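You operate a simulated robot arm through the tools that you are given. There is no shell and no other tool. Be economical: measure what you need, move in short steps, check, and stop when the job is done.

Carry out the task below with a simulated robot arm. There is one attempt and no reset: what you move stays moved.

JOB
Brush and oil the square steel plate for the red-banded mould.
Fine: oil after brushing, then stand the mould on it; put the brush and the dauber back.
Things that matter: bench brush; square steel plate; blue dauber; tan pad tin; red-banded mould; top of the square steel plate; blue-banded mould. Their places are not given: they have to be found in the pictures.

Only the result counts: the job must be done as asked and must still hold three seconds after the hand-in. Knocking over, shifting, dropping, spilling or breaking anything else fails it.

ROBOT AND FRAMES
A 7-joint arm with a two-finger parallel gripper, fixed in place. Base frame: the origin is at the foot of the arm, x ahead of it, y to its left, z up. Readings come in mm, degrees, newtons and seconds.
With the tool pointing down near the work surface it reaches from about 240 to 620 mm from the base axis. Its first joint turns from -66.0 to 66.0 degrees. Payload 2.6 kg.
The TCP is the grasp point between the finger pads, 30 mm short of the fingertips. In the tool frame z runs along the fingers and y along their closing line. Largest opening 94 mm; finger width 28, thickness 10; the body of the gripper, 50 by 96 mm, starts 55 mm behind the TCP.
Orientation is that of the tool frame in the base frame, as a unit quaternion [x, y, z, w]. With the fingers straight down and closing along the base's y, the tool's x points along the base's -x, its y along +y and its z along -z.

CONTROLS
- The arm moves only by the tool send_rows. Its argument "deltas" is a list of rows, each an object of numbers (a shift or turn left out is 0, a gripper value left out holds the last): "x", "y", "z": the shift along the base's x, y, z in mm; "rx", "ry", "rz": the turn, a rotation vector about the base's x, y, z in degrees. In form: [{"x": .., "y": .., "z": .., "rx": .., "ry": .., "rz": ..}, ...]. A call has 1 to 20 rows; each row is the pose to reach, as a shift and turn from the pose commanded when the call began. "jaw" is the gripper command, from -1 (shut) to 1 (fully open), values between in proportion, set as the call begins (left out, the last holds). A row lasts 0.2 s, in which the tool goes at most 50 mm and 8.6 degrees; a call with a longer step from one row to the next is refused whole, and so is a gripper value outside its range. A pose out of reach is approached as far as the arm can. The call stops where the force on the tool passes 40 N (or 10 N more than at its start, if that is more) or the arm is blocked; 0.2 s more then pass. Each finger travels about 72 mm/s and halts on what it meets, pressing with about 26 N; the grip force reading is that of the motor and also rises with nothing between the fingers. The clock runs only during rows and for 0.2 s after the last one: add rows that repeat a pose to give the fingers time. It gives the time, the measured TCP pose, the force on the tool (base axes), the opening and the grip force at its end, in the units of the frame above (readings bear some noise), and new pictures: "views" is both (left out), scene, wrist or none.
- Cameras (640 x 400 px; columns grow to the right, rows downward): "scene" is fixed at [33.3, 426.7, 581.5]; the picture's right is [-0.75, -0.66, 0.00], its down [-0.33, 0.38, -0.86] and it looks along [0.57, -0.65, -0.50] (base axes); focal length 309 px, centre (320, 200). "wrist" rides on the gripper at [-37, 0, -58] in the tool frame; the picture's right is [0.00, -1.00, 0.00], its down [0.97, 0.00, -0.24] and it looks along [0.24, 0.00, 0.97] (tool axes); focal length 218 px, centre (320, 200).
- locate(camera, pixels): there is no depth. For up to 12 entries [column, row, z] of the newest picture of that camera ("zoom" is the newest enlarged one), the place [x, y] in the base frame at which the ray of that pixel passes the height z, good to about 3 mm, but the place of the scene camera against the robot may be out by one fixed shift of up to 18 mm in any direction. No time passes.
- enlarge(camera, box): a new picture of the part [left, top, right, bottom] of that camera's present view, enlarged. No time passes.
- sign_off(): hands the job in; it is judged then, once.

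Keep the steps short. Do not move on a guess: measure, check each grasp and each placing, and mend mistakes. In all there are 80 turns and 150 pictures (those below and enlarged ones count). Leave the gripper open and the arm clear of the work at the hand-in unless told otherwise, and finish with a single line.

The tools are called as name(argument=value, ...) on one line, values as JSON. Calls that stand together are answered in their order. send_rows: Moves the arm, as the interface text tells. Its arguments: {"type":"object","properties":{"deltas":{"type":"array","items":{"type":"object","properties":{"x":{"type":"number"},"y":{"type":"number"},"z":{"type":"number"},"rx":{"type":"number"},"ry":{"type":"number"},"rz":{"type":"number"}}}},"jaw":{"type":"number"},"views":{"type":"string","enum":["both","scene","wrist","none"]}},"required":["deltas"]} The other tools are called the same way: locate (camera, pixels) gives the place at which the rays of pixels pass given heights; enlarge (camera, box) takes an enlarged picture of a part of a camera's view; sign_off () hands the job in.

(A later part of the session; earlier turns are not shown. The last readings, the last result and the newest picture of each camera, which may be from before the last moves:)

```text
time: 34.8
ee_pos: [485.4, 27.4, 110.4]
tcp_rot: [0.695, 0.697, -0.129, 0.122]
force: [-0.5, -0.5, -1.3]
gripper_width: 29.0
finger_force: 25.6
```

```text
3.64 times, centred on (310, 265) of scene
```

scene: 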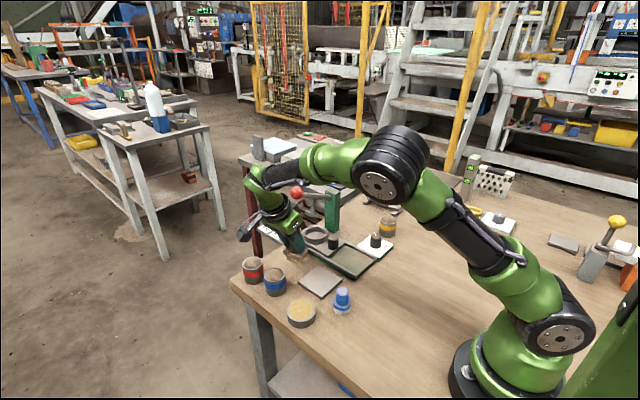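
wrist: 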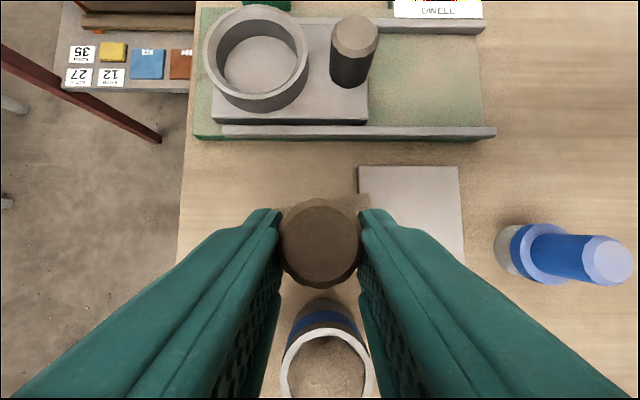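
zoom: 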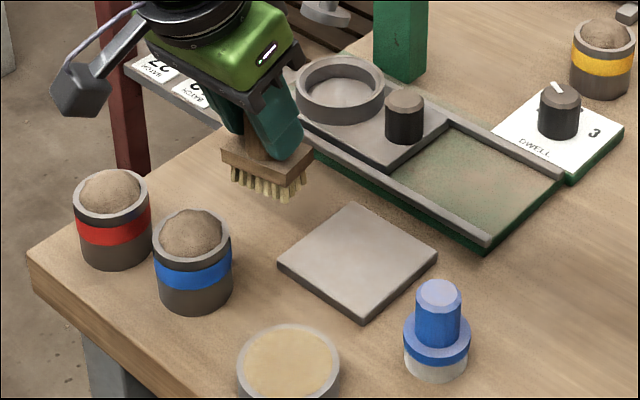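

Plate is clean. Return the brush to its original spot: TCP (529.5,15.4), expected bench contact near z≈65.

send_rows(deltas=[{"x": 30, "y": -2}, {"x": 44, "y": -4, "z": -10}, {"x": 44, "y": -9, "z": -25}, {"x": 44, "y": -12, "z": -38}, {"x": 44, "y": -12, "z": -41}, {"x": 44, "y": -12, "z": -42}, {"x": 44, "y": -12, "z": -42}])

enlarge(camera="scene", box=[230, 170, 350, 300])

```text
time: 36.4
ee_pos: [530.7, 14.5, 68.1]
tcp_rot: [0.694, 0.697, -0.129, 0.124]
force: [1.2, -0.2, -0.9]
gripper_width: 28.7
finger_force: 26.3
```

scene: 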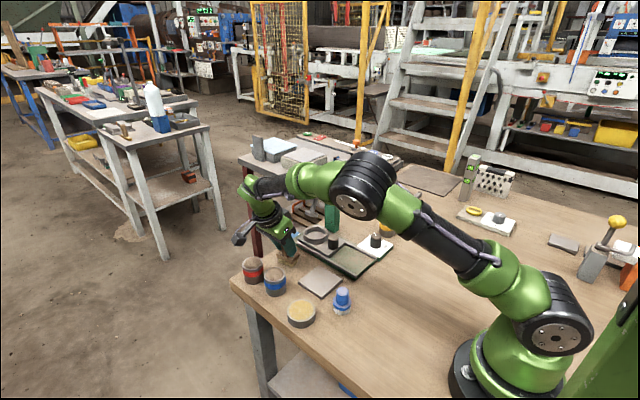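
wrist: 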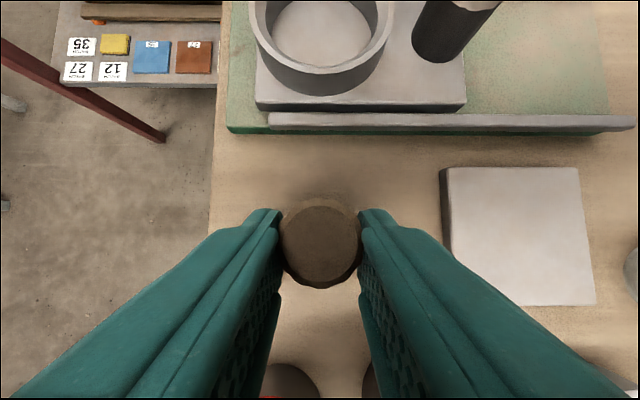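

```text
3.08 times, centred on (290, 235) of scene
```

zoom: 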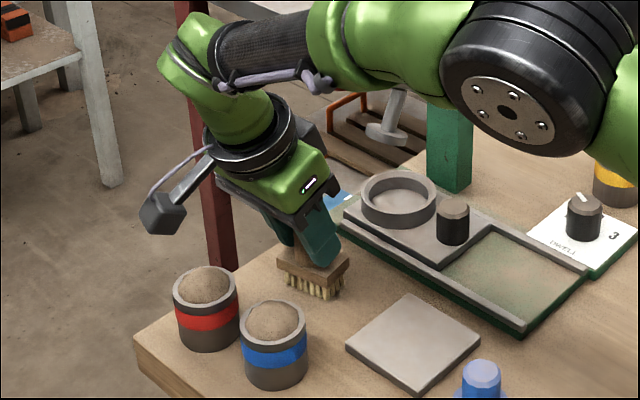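

send_rows(deltas=[{"z": -1}, {"z": -2}, {"z": -2}], views="none")

send_rows(deltas=[{"z": -1}, {"z": -1}], views="none")

send_rows(deltas=[{"z": -1}, {"z": -1}], views="none")

```text
time: 37.2
ee_pos: [531.5, 14.6, 67.6]
tcp_rot: [0.695, 0.696, -0.13, 0.124]
force: [0.0, 0.6, -1.1]
gripper_width: 28.7
finger_force: 26.0
```

```text
time: 37.8
ee_pos: [530.5, 14.0, 66.3]
tcp_rot: [0.695, 0.697, -0.13, 0.125]
force: [-1.7, 0.0, 4.4]
gripper_width: 28.6
finger_force: 26.0
```

```text
time: 38.4
ee_pos: [530.8, 15.6, 66.8]
tcp_rot: [0.694, 0.697, -0.129, 0.126]
force: [-7.6, 1.8, 18.6]
gripper_width: 28.5
finger_force: 26.3
```

Contact with the bench (18 N). Ease 1.5 mm up, open partly, then retreat along the tool line.

send_rows(deltas=[{"z": 1.5}, {"z": 1.5}], views="none")

send_rows(deltas=[{}, {}, {}, {}], jaw=0.35, views="none")

send_rows(deltas=[{"y": 4, "z": 11}, {"y": 14, "z": 38}, {"y": 30, "z": 83}, {"y": 46, "z": 128}, {"y": 62, "z": 160}])

enlarge(camera="scene", box=[230, 170, 350, 300])

```text
time: 39.0
ee_pos: [531.1, 14.6, 66.2]
tcp_rot: [0.694, 0.697, -0.129, 0.125]
force: [4.2, -0.9, 7.0]
gripper_width: 28.9
finger_force: 25.9
```

```text
time: 40.0
ee_pos: [531.3, 13.7, 66.2]
tcp_rot: [0.695, 0.697, -0.13, 0.124]
force: [0.1, 0.0, 0.3]
gripper_width: 63.5
finger_force: 0.0
```

```text
time: 41.2
ee_pos: [530.0, 75.8, 227.3]
tcp_rot: [0.695, 0.696, -0.13, 0.124]
force: [0.1, -0.7, 0.8]
gripper_width: 63.5
finger_force: 0.0
```

scene: 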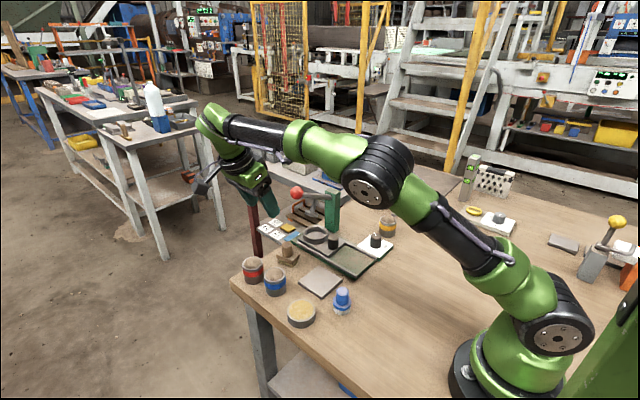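
wrist: 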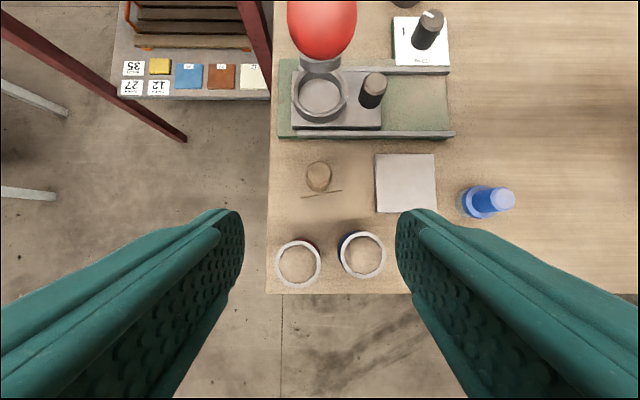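

```text
3.08 times, centred on (290, 235) of scene
```

zoom: 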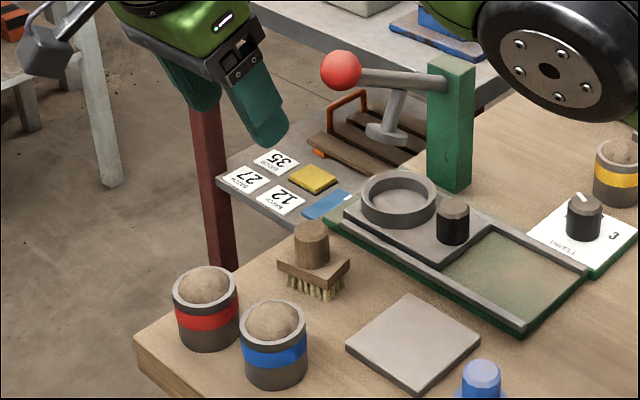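

Brush is back in place and the ball is clear. Now untilt, turn to the default orientation, and move toward the dauber.

send_rows(deltas=[{"rx": 7, "z": 8, "x": -10}, {"rx": 14, "z": 16, "x": -20}, {"rx": 20, "z": 24, "x": -40}, {"rx": 20, "z": 24, "x": -85}], views="none")

send_rows(deltas=[{"rz": 8.5, "x": -10}, {"rz": 17, "x": -20}, {"rz": 25.5, "x": -30}, {"rz": 34, "x": -40}, {"rz": 42.5, "x": -50}, {"rz": 51, "x": -60}, {"rz": 59.5, "x": -70, "y": -5}, {"rz": 68, "x": -80, "y": -10}, {"rz": 76.5, "x": -90, "y": -15}, {"rz": 85, "x": -100, "y": -20}, {"rz": 90, "x": -105, "y": -25, "z": -25}, {"rz": 90, "x": -105, "y": -25, "z": -50}])

```text
time: 42.2
ee_pos: [446.7, 77.4, 250.5]
tcp_rot: [0.705, 0.709, -0.007, 0.001]
force: [0.2, 0.0, -0.3]
gripper_width: 63.4
finger_force: 0.1
```

```text
time: 44.8
ee_pos: [340.5, 51.1, 199.5]
tcp_rot: [-0.004, 1.0, -0.003, 0.007]
force: [0.2, 0.6, 0.4]
gripper_width: 63.5
finger_force: 0.2
```

scene: 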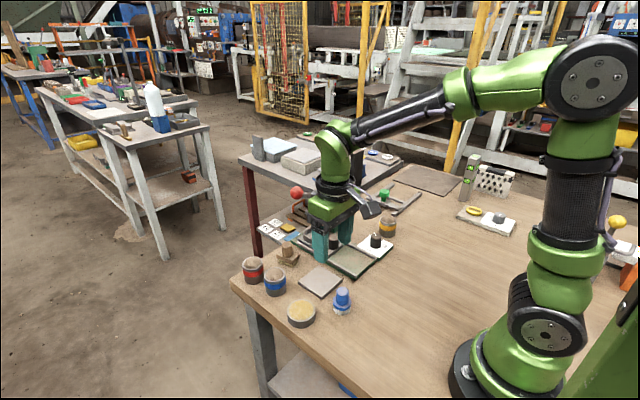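
wrist: 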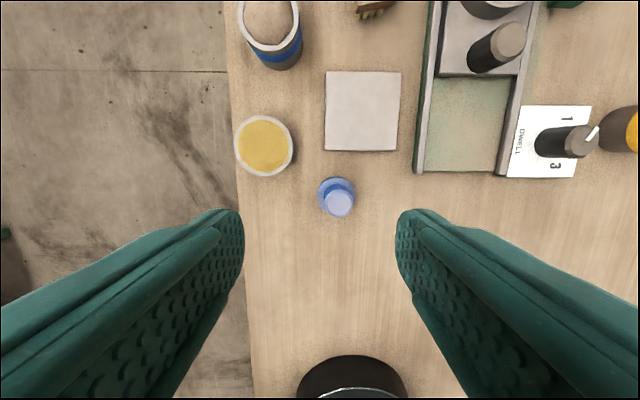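

locate(camera="wrist", pixels=[[340, 203, 50], [340, 203, 60], [340, 203, 70], [337, 197, 28], [318, 196, 25], [355, 196, 25], [264, 146, 25], [234, 146, 25], [294, 146, 25], [325, 151, 12], [397, 151, 12], [401, 72, 12]])

enlarge(camera="scene", box=[270, 260, 370, 340])

enlarge(camera="wrist", box=[220, 60, 420, 230])

```text
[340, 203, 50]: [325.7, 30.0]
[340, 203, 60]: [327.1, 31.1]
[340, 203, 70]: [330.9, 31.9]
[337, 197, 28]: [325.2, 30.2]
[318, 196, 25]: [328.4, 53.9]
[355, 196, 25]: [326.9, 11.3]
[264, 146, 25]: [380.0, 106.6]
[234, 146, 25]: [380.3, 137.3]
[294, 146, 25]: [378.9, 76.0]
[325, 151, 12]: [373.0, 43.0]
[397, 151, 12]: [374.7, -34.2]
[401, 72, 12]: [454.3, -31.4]
```

```text
5.00 times, centred on (320, 300) of scene
```

zoom: 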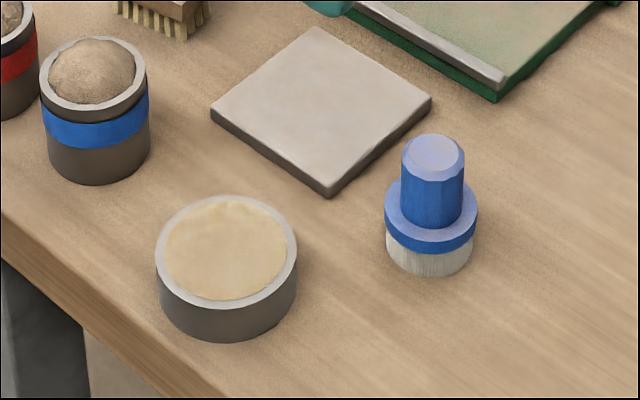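

```text
2.35 times, centred on (320, 145) of wrist
```

zoom: 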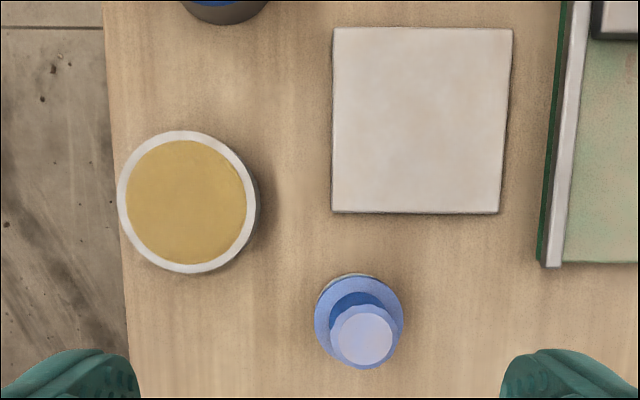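

Dauber handle centre ≈ (327,31.5), collar top ≈27, top ≈58. Descend over it to TCP z=62.

send_rows(deltas=[{"x": -7, "y": -10, "z": -35}, {"x": -13.5, "y": -19.5, "z": -75}, {"x": -13.5, "y": -19.5, "z": -110}, {"x": -13.5, "y": -19.5, "z": -110}], views="wrist")

```text
time: 45.8
ee_pos: [326.0, 31.8, 88.4]
tcp_rot: [-0.003, 1.0, -0.004, 0.005]
force: [-1.4, -0.2, -1.0]
gripper_width: 63.5
finger_force: 0.0
```

wrist: 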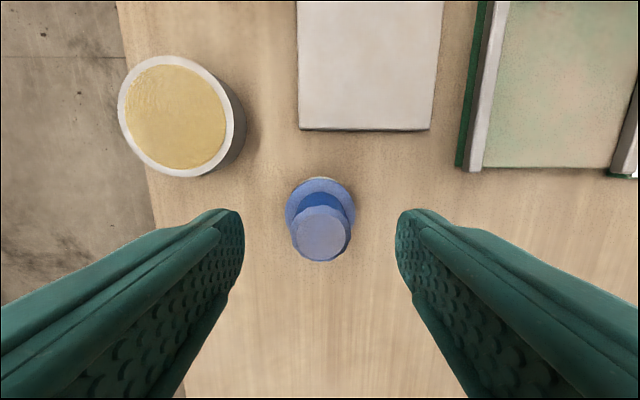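

locate(camera="wrist", pixels=[[320, 235, 55], [320, 235, 60], [321, 207, 26], [180, 113, 28], [236, 120, 28]])

send_rows(deltas=[{"x": 1, "z": -12}, {"x": 1, "z": -22}, {"x": 1, "z": -26}, {"x": 1, "z": -26}], views="wrist")

```text
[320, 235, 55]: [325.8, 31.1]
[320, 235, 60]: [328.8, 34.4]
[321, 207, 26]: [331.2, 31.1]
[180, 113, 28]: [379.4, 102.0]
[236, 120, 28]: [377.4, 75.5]
```

```text
time: 46.8
ee_pos: [328.0, 32.6, 64.1]
tcp_rot: [-0.002, 1.0, -0.004, 0.006]
force: [0.2, -0.1, 0.2]
gripper_width: 63.3
finger_force: 0.1
```

wrist: 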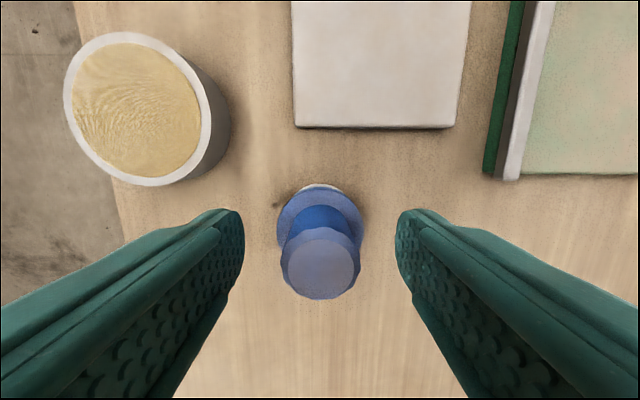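

Handle centred between fingers (col 320). Close.

send_rows(deltas=[{"z": -1}, {"z": -1}, {"z": -1}, {"z": -1}, {"z": -1}], jaw=-1)

enlarge(camera="scene", box=[270, 240, 380, 340])

```text
time: 48.0
ee_pos: [328.0, 32.0, 62.8]
tcp_rot: [-0.003, 1.0, -0.004, 0.006]
force: [-0.5, 0.5, 4.3]
gripper_width: 26.5
finger_force: 26.1
```

scene: 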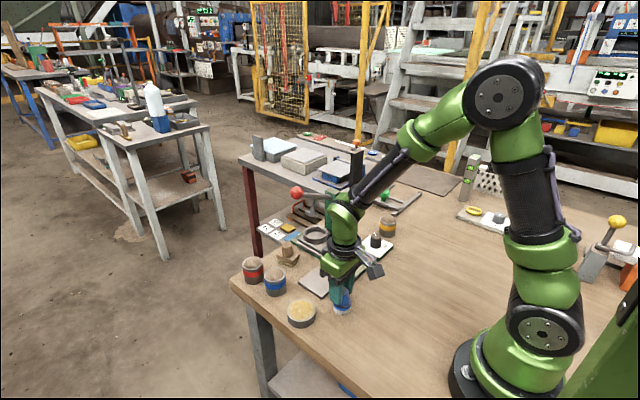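
wrist: 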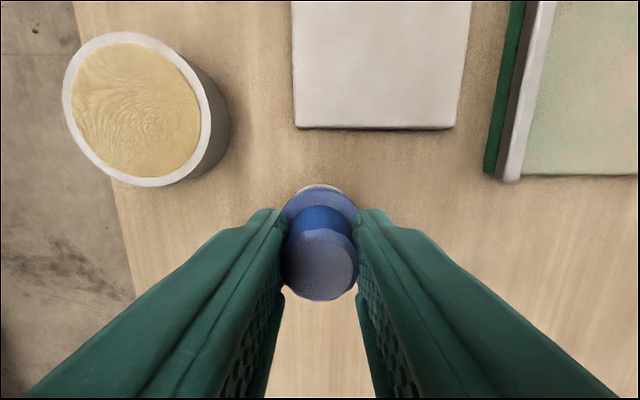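

```text
4.00 times, centred on (325, 290) of scene
```

zoom: 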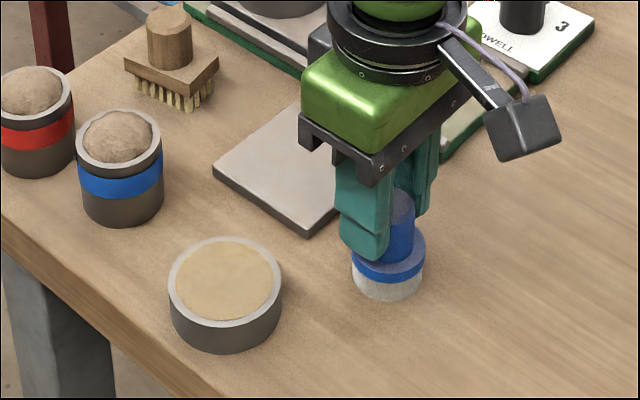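

Gripped (26.5). Lift 50 mm and move partway to the tin, re-measuring.

send_rows(deltas=[{"z": 20}, {"z": 50}, {"x": 10, "y": 25, "z": 55}, {"x": 20, "y": 50, "z": 55}, {"x": 20, "y": 50, "z": 55}], views="wrist")

```text
time: 49.2
ee_pos: [347.8, 83.0, 118.3]
tcp_rot: [-0.004, 1.0, -0.004, 0.006]
force: [-0.6, -0.1, -0.8]
gripper_width: 26.9
finger_force: 26.1
```

wrist: 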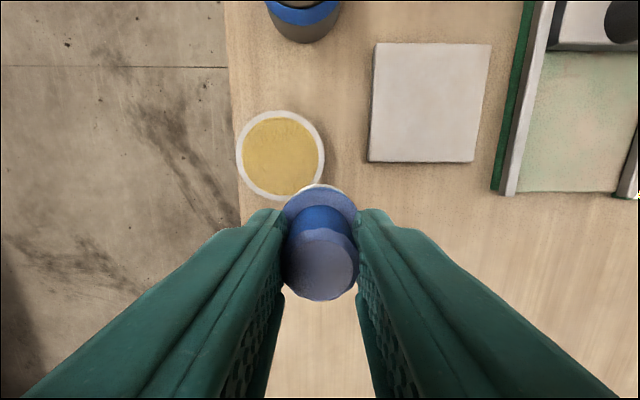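

locate(camera="wrist", pixels=[[280, 155, 26], [236, 155, 28], [325, 155, 28], [280, 110, 28], [280, 157, 26], [280, 118, 26], [373, 163, 12], [473, 163, 12], [490, 44, 12], [375, 43, 12]])

```text
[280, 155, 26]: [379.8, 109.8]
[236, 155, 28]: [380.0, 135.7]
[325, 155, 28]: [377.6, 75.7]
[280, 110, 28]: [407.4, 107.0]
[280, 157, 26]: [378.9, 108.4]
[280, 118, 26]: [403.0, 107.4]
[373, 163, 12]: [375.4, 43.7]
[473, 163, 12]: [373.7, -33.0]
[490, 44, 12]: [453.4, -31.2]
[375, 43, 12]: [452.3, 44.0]
```

Tin centre ≈ (379,107); pad top ≈ 25, so contact expected around TCP z≈88. Move over and lower to 94.

send_rows(deltas=[{"x": 16, "y": 12}, {"x": 31, "y": 24}, {"x": 31, "y": 24, "z": -12}, {"x": 31, "y": 24, "z": -22}, {"x": 31, "y": 24, "z": -24}, {"x": 31, "y": 24, "z": -24}])

enlarge(camera="scene", box=[250, 240, 360, 340])

```text
time: 50.6
ee_pos: [379.1, 105.5, 93.9]
tcp_rot: [-0.002, 1.0, -0.004, 0.004]
force: [-0.5, 0.0, -1.1]
gripper_width: 26.6
finger_force: 25.9
```

scene: 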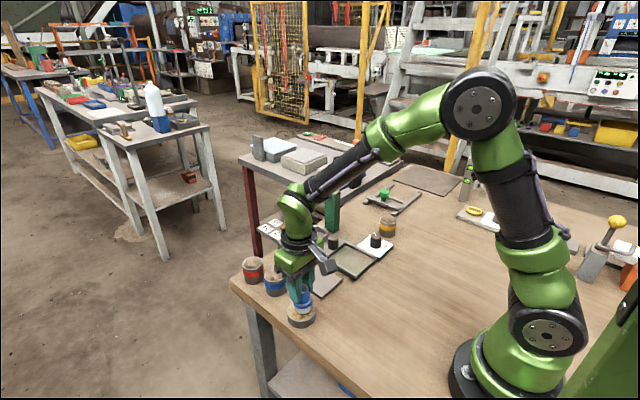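
wrist: 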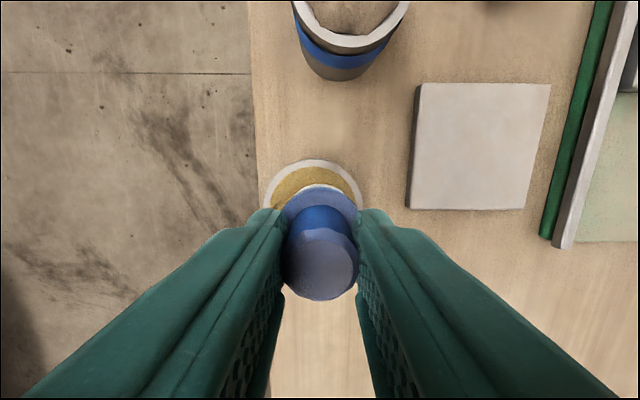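

```text
4.00 times, centred on (305, 290) of scene
```

zoom: 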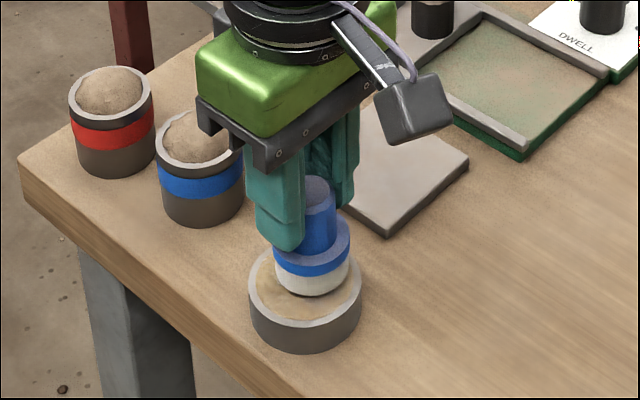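

send_rows(deltas=[{"y": 2, "z": -2}, {"y": 2, "z": -4}, {"y": 2, "z": -4}], views="none")

send_rows(deltas=[{"z": -1}, {"z": -2}, {"z": -2}], views="none")

send_rows(deltas=[{"z": -1}, {"z": -2}, {"z": -2}], views="none")

```text
time: 51.4
ee_pos: [379.7, 108.3, 90.5]
tcp_rot: [-0.002, 1.0, -0.004, 0.007]
force: [-0.4, -0.3, -0.6]
gripper_width: 26.5
finger_force: 26.1
```

```text
time: 52.2
ee_pos: [378.8, 107.7, 88.0]
tcp_rot: [-0.003, 1.0, -0.004, 0.005]
force: [0.4, -0.1, -0.5]
gripper_width: 26.9
finger_force: 25.9
```

```text
time: 53.0
ee_pos: [378.7, 108.0, 86.3]
tcp_rot: [-0.002, 1.0, -0.004, 0.005]
force: [0.8, -0.1, -0.4]
gripper_width: 26.7
finger_force: 25.7
```

send_rows(deltas=[{"z": -1}, {"z": -2}, {"z": -2}], views="none")

send_rows(deltas=[{"z": -1}, {"z": -2}, {"z": -2}])

enlarge(camera="scene", box=[250, 240, 360, 340])

```text
time: 53.8
ee_pos: [379.9, 110.1, 85.4]
tcp_rot: [-0.001, 1.0, -0.003, 0.008]
force: [-4.0, -1.6, 16.6]
gripper_width: 26.7
finger_force: 26.4
```

```text
time: 54.6
ee_pos: [381.1, 108.7, 84.0]
tcp_rot: [-0.002, 1.0, -0.002, 0.008]
force: [-2.2, -1.5, 32.0]
gripper_width: 26.4
finger_force: 26.1
```

scene: 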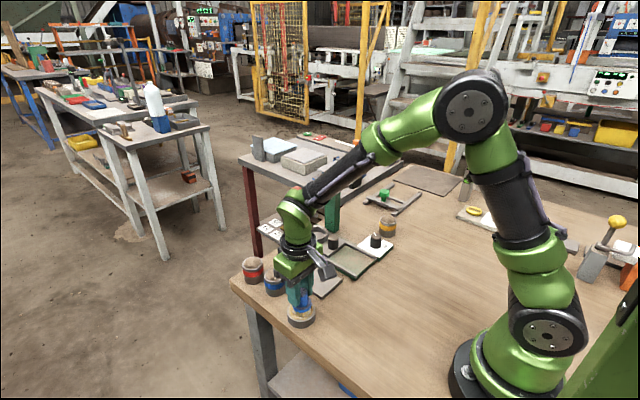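
wrist: 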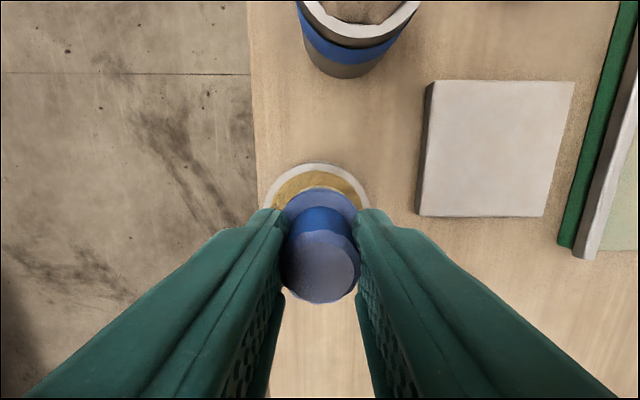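

```text
4.00 times, centred on (305, 290) of scene
```

zoom: 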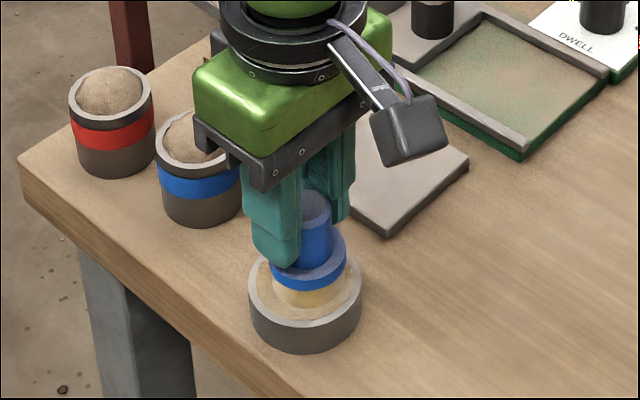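

The felt turned yellow: it is loaded. Lift straight up and move over the plate's near corner region.

send_rows(deltas=[{"z": 3}, {"z": 12}, {"z": 32}, {"z": 32}], views="none")

send_rows(deltas=[{"x": 5, "y": -38}, {"x": 10, "y": -78}, {"x": 11, "y": -85, "z": -10}, {"x": 11, "y": -85, "z": -30}, {"x": 11, "y": -85, "z": -36}, {"x": 11, "y": -85, "z": -36}])

enlarge(camera="scene", box=[250, 240, 360, 340])

```text
time: 55.6
ee_pos: [378.9, 108.3, 114.1]
tcp_rot: [-0.002, 1.0, -0.003, 0.005]
force: [0.0, 1.2, -1.0]
gripper_width: 26.5
finger_force: 26.4
```

```text
time: 57.0
ee_pos: [392.0, 23.6, 79.2]
tcp_rot: [-0.003, 1.0, -0.003, 0.005]
force: [-0.4, -0.6, 0.3]
gripper_width: 26.7
finger_force: 26.0
```

scene: 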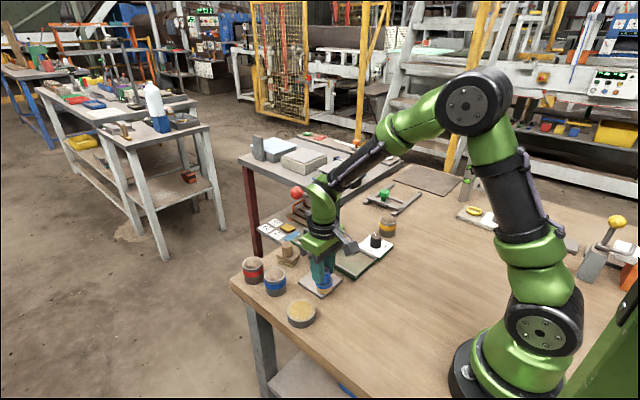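
wrist: 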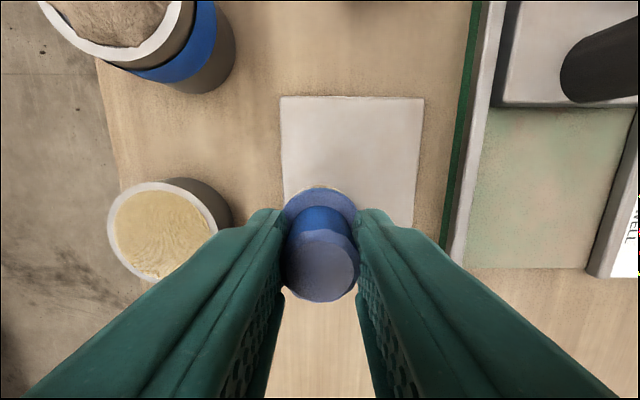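

```text
4.00 times, centred on (305, 290) of scene
```

zoom: 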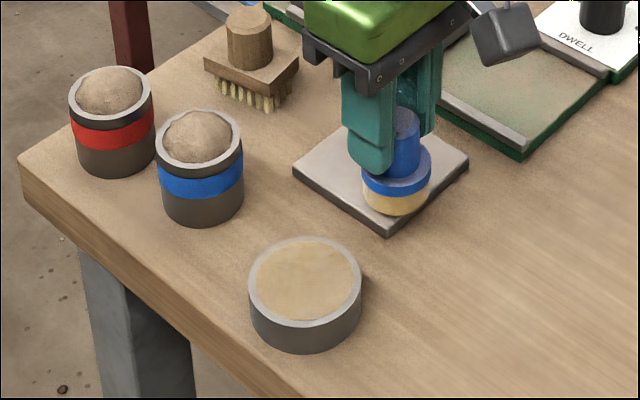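

send_rows(deltas=[{"z": -2}, {"z": -4}, {"z": -4}], views="none")

send_rows(deltas=[{"z": -1}, {"z": -2}, {"z": -2}], views="none")

send_rows(deltas=[{"z": -1}, {"z": -1}], views="none")

```text
time: 57.8
ee_pos: [389.8, 23.8, 74.5]
tcp_rot: [-0.002, 1.0, -0.003, 0.005]
force: [0.2, -0.1, -0.4]
gripper_width: 26.5
finger_force: 25.6
```

```text
time: 58.6
ee_pos: [390.5, 23.1, 72.4]
tcp_rot: [-0.002, 1.0, -0.003, 0.006]
force: [-1.8, -0.7, 2.5]
gripper_width: 26.7
finger_force: 26.2
```

```text
time: 59.2
ee_pos: [390.8, 21.7, 72.6]
tcp_rot: [-0.001, 1.0, -0.003, 0.007]
force: [-5.6, -2.6, 20.2]
gripper_width: 26.6
finger_force: 26.1
```

Contact (20 N). Sweep three lanes in y (x≈391, 413, 436) with light pressure.

send_rows(deltas=[{"y": 4}, {"y": -8}, {"y": -20}, {"y": -32}, {"y": -39}, {"x": 11, "y": -39, "z": -0.2}, {"x": 23, "y": -39, "z": -0.2}, {"x": 23, "y": -25, "z": -0.2}, {"x": 23, "y": -11, "z": -0.2}, {"x": 23, "y": 4, "z": -0.2}, {"x": 34, "y": 4, "z": -0.4}, {"x": 46, "y": 4, "z": -0.4}, {"x": 46, "y": -10, "z": -0.4}, {"x": 46, "y": -24, "z": -0.4}, {"x": 46, "y": -39, "z": -0.4}, {"x": 46, "y": -39, "z": -0.4}])

enlarge(camera="scene", box=[270, 240, 360, 320])

```text
time: 62.6
ee_pos: [437.2, -16.2, 71.2]
tcp_rot: [-0.002, 1.0, -0.003, 0.007]
force: [1.9, 7.0, 23.0]
gripper_width: 26.4
finger_force: 26.1
```

scene: 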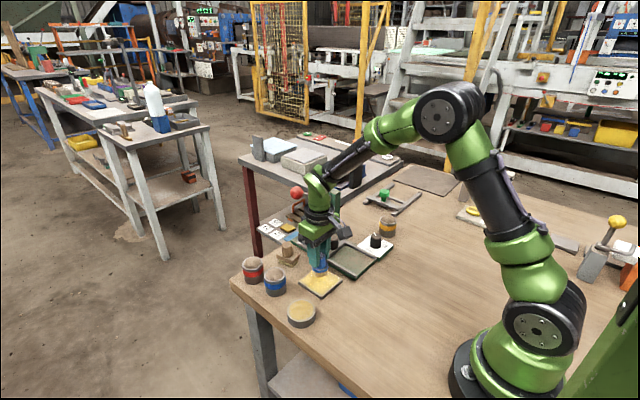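
wrist: 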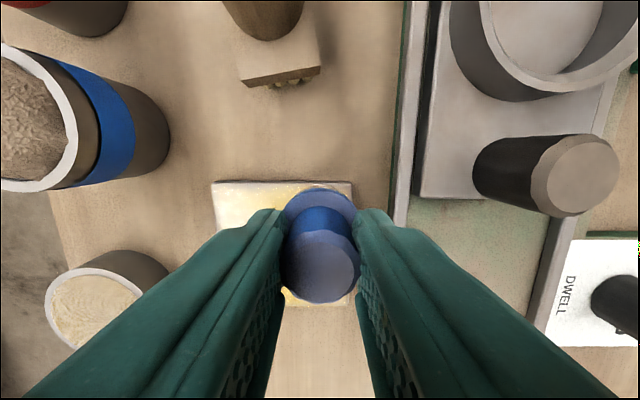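

```text
5.00 times, centred on (315, 280) of scene
```

zoom: 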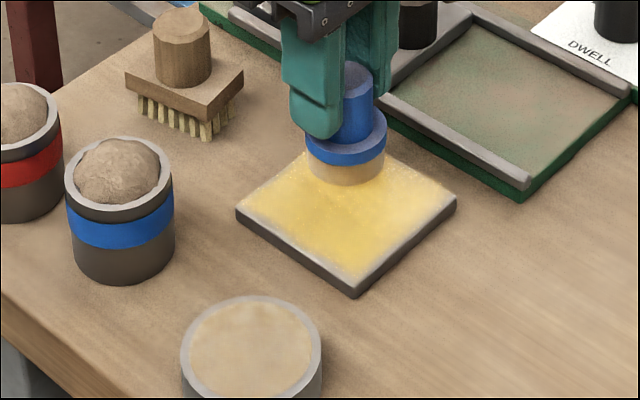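

Well oiled; thin dry margins remain at edges. One wider perimeter pass, then lift.

send_rows(deltas=[{"x": 5, "y": -5, "z": -0.2}, {"x": 5, "y": 10, "z": -0.3}, {"x": 5, "y": 25, "z": -0.3}, {"x": 5, "y": 40, "z": -0.3}, {"x": 5, "y": 47, "z": -0.3}, {"x": -10, "y": 47, "z": -0.4}, {"x": -25, "y": 47, "z": -0.4}, {"x": -40, "y": 47, "z": -0.4}, {"x": -49, "y": 47, "z": -0.4}, {"x": -49, "y": 32, "z": -0.5}, {"x": -49, "y": 17, "z": -0.5}, {"x": -49, "y": 2, "z": -0.5}, {"x": -49, "y": -6, "z": -0.5}, {"x": -35, "y": -6, "z": -0.6}, {"x": -20, "y": -6, "z": -0.6}, {"x": -5, "y": -6, "z": -0.6}, {"x": -5, "y": -6, "z": 15}, {"x": -5, "y": -6, "z": 35}, {"x": -35, "y": 0, "z": 38}, {"x": -75, "y": 20, "z": 38}])

enlarge(camera="scene", box=[270, 240, 360, 320])

```text
time: 65.5
ee_pos: [391.5, -21.5, 71.2]
tcp_rot: [0.0, 1.0, -0.003, 0.004]
force: [0.8, 0.8, 6.1]
gripper_width: 26.7
finger_force: 26.1
stopped in row 14: the force on the tool passed its limit (the readings are from after the stop); the commanded pose is now the measured one
```

scene: 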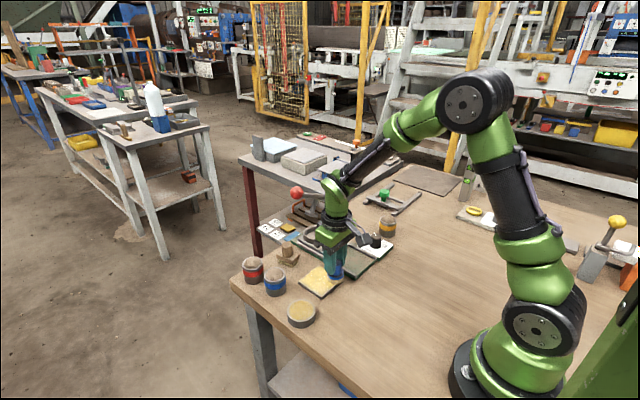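
wrist: 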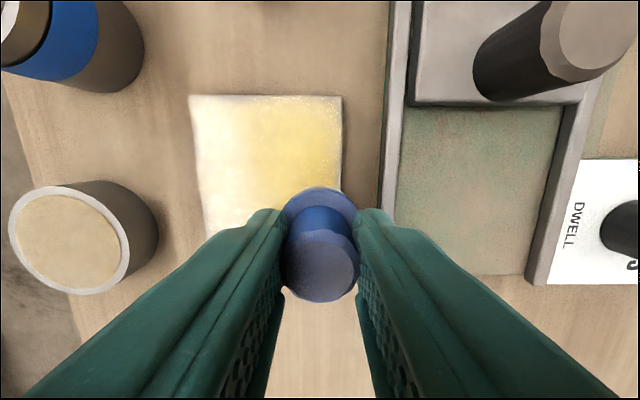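

```text
5.00 times, centred on (315, 280) of scene
```

zoom: 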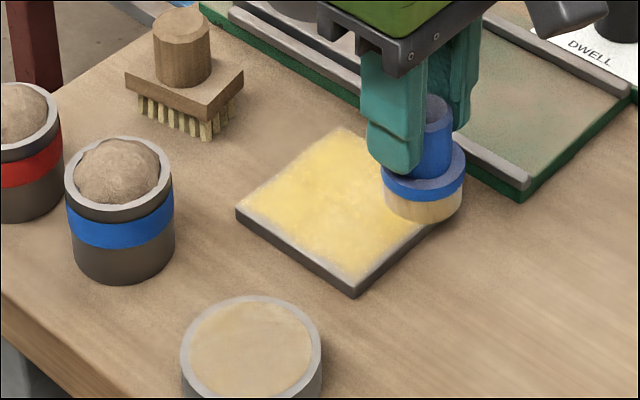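

The force tripped at the -y edge; the plate appears unmoved. Lift up and inspect.

send_rows(deltas=[{"z": 10}, {"z": 35}, {"x": -20, "y": 10, "z": 42}, {"x": -55, "y": 35, "z": 42}, {"x": -64, "y": 53, "z": 42}, {"x": -64, "y": 53, "z": 42}])

enlarge(camera="scene", box=[270, 240, 360, 320])

enlarge(camera="wrist", box=[220, 0, 480, 320])

```text
time: 67.0
ee_pos: [326.7, 32.1, 113.6]
tcp_rot: [-0.001, 1.0, -0.003, 0.004]
force: [0.6, -0.1, 0.3]
gripper_width: 26.8
finger_force: 25.9
```

scene: 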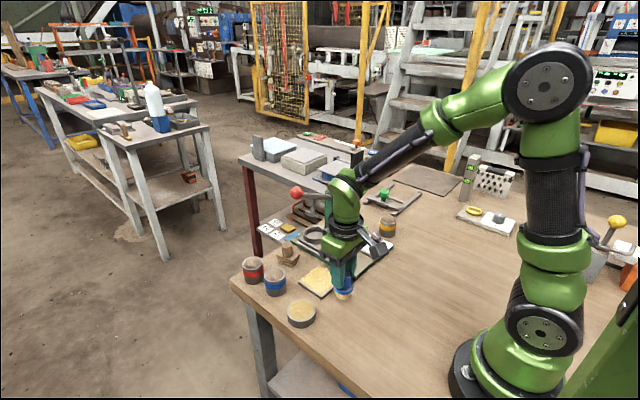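
wrist: 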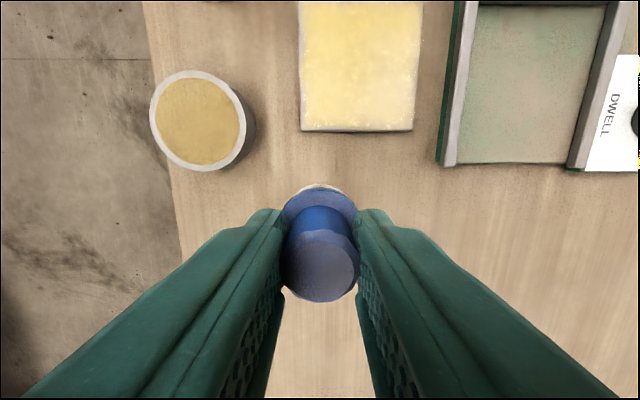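

```text
5.00 times, centred on (315, 280) of scene
```

zoom: 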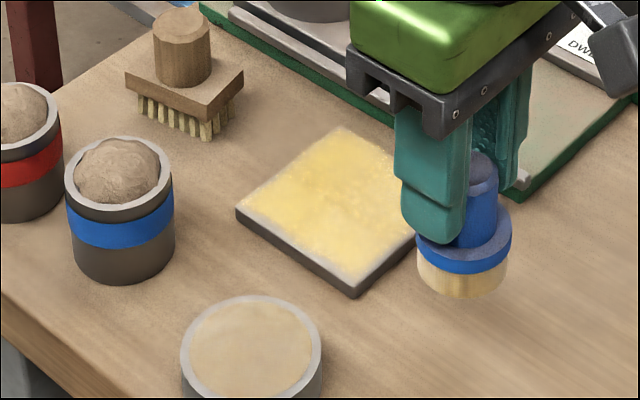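

```text
1.25 times, centred on (350, 160) of wrist
```

zoom: 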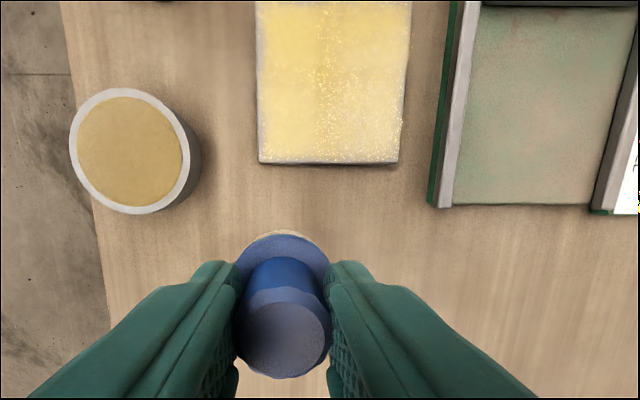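

Plate fully oiled. Set the dauber down at its original spot (328,32), bench contact expected near TCP z≈60.

send_rows(deltas=[{"x": 1, "z": -25}, {"x": 1, "z": -42}, {"x": 1, "z": -50}, {"x": 1, "z": -51}, {"x": 1, "z": -51}], views="none")

send_rows(deltas=[{"z": -1}, {"z": -2}, {"z": -2}], views="none")

send_rows(deltas=[{"z": -1}, {"z": -1}], views="none")

```text
time: 68.2
ee_pos: [328.5, 29.3, 61.7]
tcp_rot: [0.0, 1.0, -0.004, 0.004]
force: [-1.1, -0.7, 4.6]
gripper_width: 26.6
finger_force: 25.6
```

```text
time: 68.9
ee_pos: [329.7, 30.5, 61.6]
tcp_rot: [0.0, 1.0, -0.005, 0.006]
force: [-1.8, -0.4, 7.5]
gripper_width: 26.7
finger_force: 26.0
stopped in row 3: the force on the tool passed its limit (the readings are from after the stop); the commanded pose is now the measured one
```

```text
time: 69.5
ee_pos: [329.9, 30.7, 60.6]
tcp_rot: [0.0, 1.0, -0.003, 0.006]
force: [-6.9, 0.5, 32.2]
gripper_width: 26.5
finger_force: 25.6
```

On the bench. Ease up 1 mm, open, and rise.

send_rows(deltas=[{"z": 1}, {"z": 1}], views="none")

send_rows(deltas=[{}, {}, {}, {}], jaw=0.35, views="none")

send_rows(deltas=[{"z": 12}, {"z": 40}, {"z": 85}, {"z": 130}, {"z": 150}])

enlarge(camera="scene", box=[230, 220, 360, 330])

```text
time: 70.1
ee_pos: [329.5, 31.7, 61.7]
tcp_rot: [0.0, 1.0, -0.003, 0.006]
force: [3.0, 1.6, 17.8]
gripper_width: 26.5
finger_force: 26.0
```

```text
time: 71.1
ee_pos: [328.5, 31.6, 61.2]
tcp_rot: [0.0, 1.0, -0.003, 0.004]
force: [0.1, 0.2, 0.4]
gripper_width: 63.5
finger_force: 0.1
```

```text
time: 72.3
ee_pos: [327.9, 29.1, 212.4]
tcp_rot: [-0.001, 1.0, -0.003, 0.004]
force: [0.7, -0.8, 0.0]
gripper_width: 63.6
finger_force: 0.0
```

scene: 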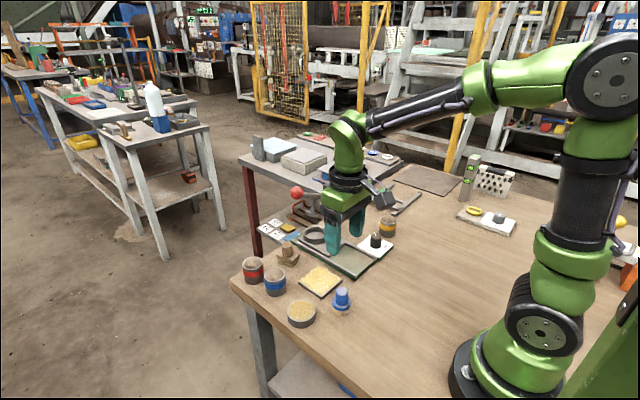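
wrist: 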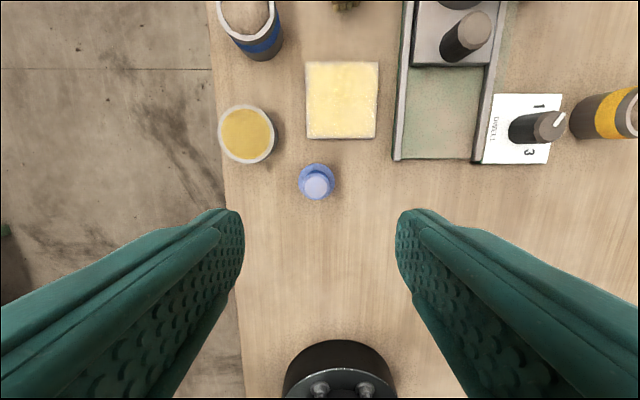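

```text
3.64 times, centred on (295, 275) of scene
```

zoom: 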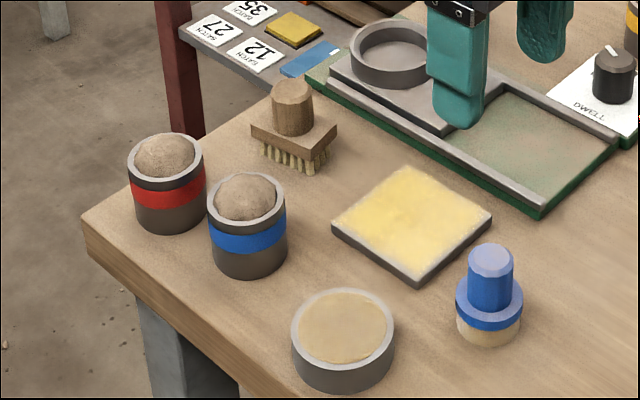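

Dauber is back. Measure the plate again and move to above the red mould.

locate(camera="wrist", pixels=[[306, 138, 12], [375, 138, 12], [379, 62, 12], [305, 62, 12], [318, 186, 58]])

send_rows(deltas=[{"x": 45, "y": 15, "z": 10}, {"x": 90, "y": 30, "z": 10}, {"x": 135, "y": 45, "z": 10}, {"x": 175, "y": 60, "z": 0}, {"x": 210, "y": 72, "z": -10}, {"x": 210, "y": 72, "z": -30}, {"x": 210, "y": 72, "z": -30}], jaw=1)

```text
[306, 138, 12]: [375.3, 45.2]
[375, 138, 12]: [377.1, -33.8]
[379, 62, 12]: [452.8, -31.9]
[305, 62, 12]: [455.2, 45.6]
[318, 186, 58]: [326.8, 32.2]
```

```text
time: 73.9
ee_pos: [538.3, 101.8, 182.1]
tcp_rot: [0.0, 1.0, -0.003, 0.004]
force: [-0.1, -0.9, -0.9]
gripper_width: 93.8
finger_force: 0.0
```

scene: 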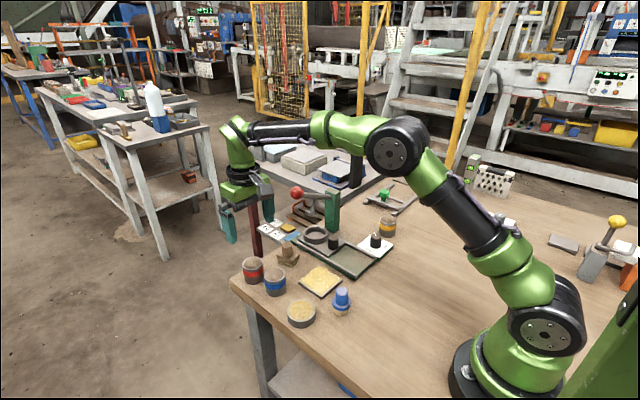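
wrist: 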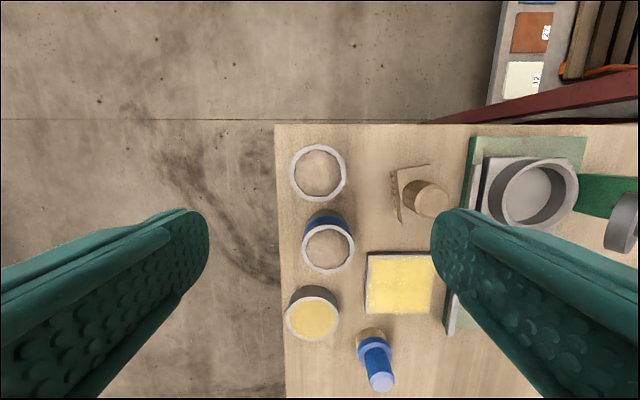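

locate(camera="wrist", pixels=[[318, 173, 50], [318, 173, 55], [318, 173, 60], [290, 173, 55], [347, 173, 55], [328, 249, 55], [318, 144, 55], [318, 203, 55]])

locate(camera="scene", pixels=[[252.5, 263, 50], [252.5, 263, 55], [252.5, 263, 60]])

enlarge(camera="scene", box=[230, 230, 310, 310])

enlarge(camera="wrist", box=[250, 110, 450, 280])

```text
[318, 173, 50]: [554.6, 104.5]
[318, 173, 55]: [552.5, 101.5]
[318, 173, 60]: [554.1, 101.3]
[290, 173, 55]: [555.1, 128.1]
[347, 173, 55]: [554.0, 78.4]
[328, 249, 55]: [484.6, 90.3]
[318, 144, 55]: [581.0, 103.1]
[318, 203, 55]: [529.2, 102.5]
```

```text
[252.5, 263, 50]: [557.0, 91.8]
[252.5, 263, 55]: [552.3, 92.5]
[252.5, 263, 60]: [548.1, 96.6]
```

```text
5.00 times, centred on (270, 270) of scene
```

zoom: 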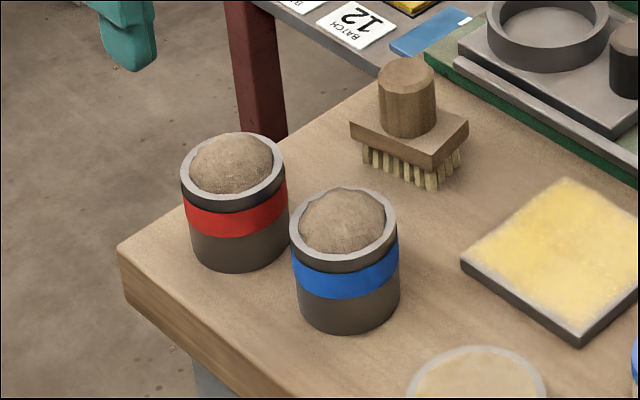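

```text
2.35 times, centred on (350, 195) of wrist
```

zoom: 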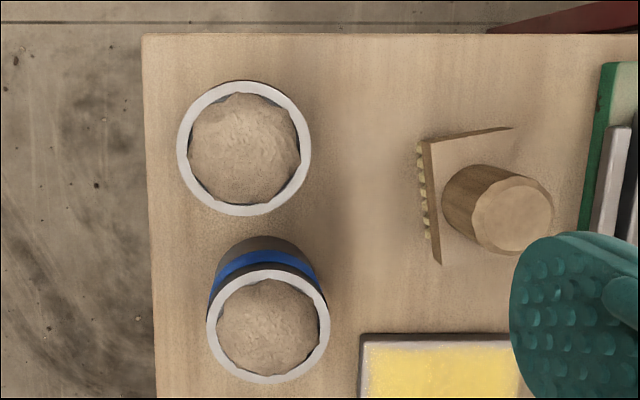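

Red mould centre ≈ (554,102.5), ⌀~52, height ~50. Gripping along y leaves the blue mould clear. Descend to z≈85 first and check.

send_rows(deltas=[{"x": 15.5, "y": 0.7, "z": -20}, {"x": 15.5, "y": 0.7, "z": -60}, {"x": 15.5, "y": 0.7, "z": -95}, {"x": 15.5, "y": 0.7, "z": -95}])

```text
time: 74.9
ee_pos: [554.7, 104.6, 84.7]
tcp_rot: [0.0, 1.0, -0.004, 0.005]
force: [0.5, -0.3, 0.9]
gripper_width: 94.0
finger_force: 0.0
```

scene: 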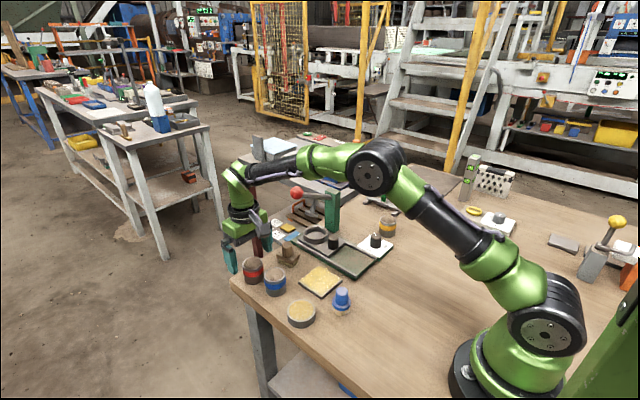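
wrist: 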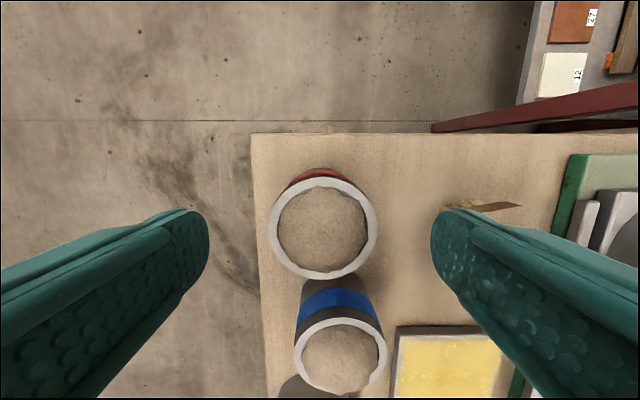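

locate(camera="wrist", pixels=[[323, 229, 50], [323, 229, 55], [270, 229, 52], [377, 229, 52], [445, 207, 20], [340, 355, 52]])

enlarge(camera="scene", box=[210, 180, 320, 310])

```text
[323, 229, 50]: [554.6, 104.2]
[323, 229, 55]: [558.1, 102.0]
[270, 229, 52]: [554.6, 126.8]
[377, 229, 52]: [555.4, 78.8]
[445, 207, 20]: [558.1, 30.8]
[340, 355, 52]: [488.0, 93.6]
```

```text
3.08 times, centred on (265, 245) of scene
```

zoom: 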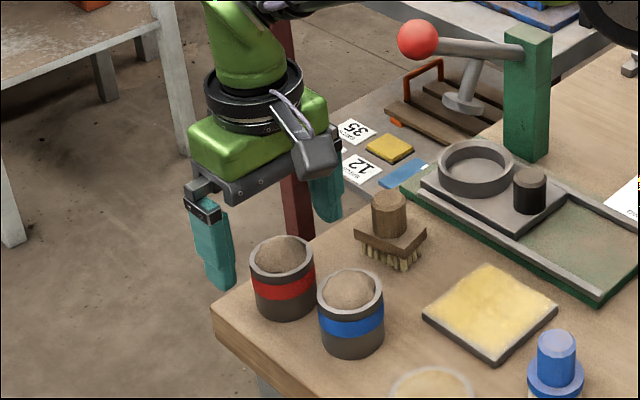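

Centre ≈ (555,103); brush corner at y≈31 is clear. Narrow to ~80 mm and descend to z=37.

send_rows(deltas=[{"x": 0.5, "y": -1, "z": -15}, {"x": 0.5, "y": -1, "z": -32}, {"x": 0.5, "y": -1, "z": -44}, {"x": 0.5, "y": -1, "z": -48}, {"x": 0.5, "y": -1, "z": -48}], jaw=0.7)

```text
time: 76.1
ee_pos: [556.1, 103.4, 38.6]
tcp_rot: [0.0, 1.0, -0.004, 0.005]
force: [-0.8, -1.2, 0.3]
gripper_width: 79.9
finger_force: 0.0
```

scene: 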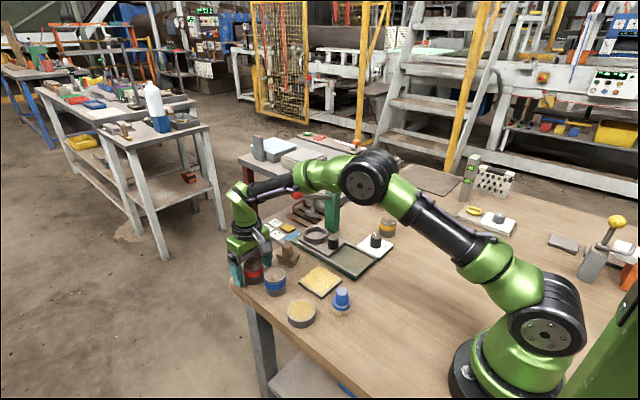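
wrist: 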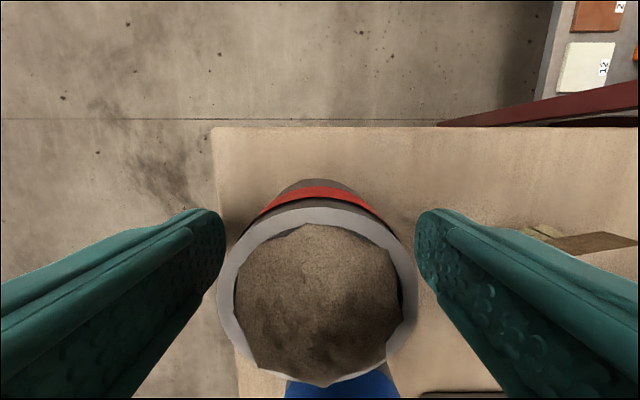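

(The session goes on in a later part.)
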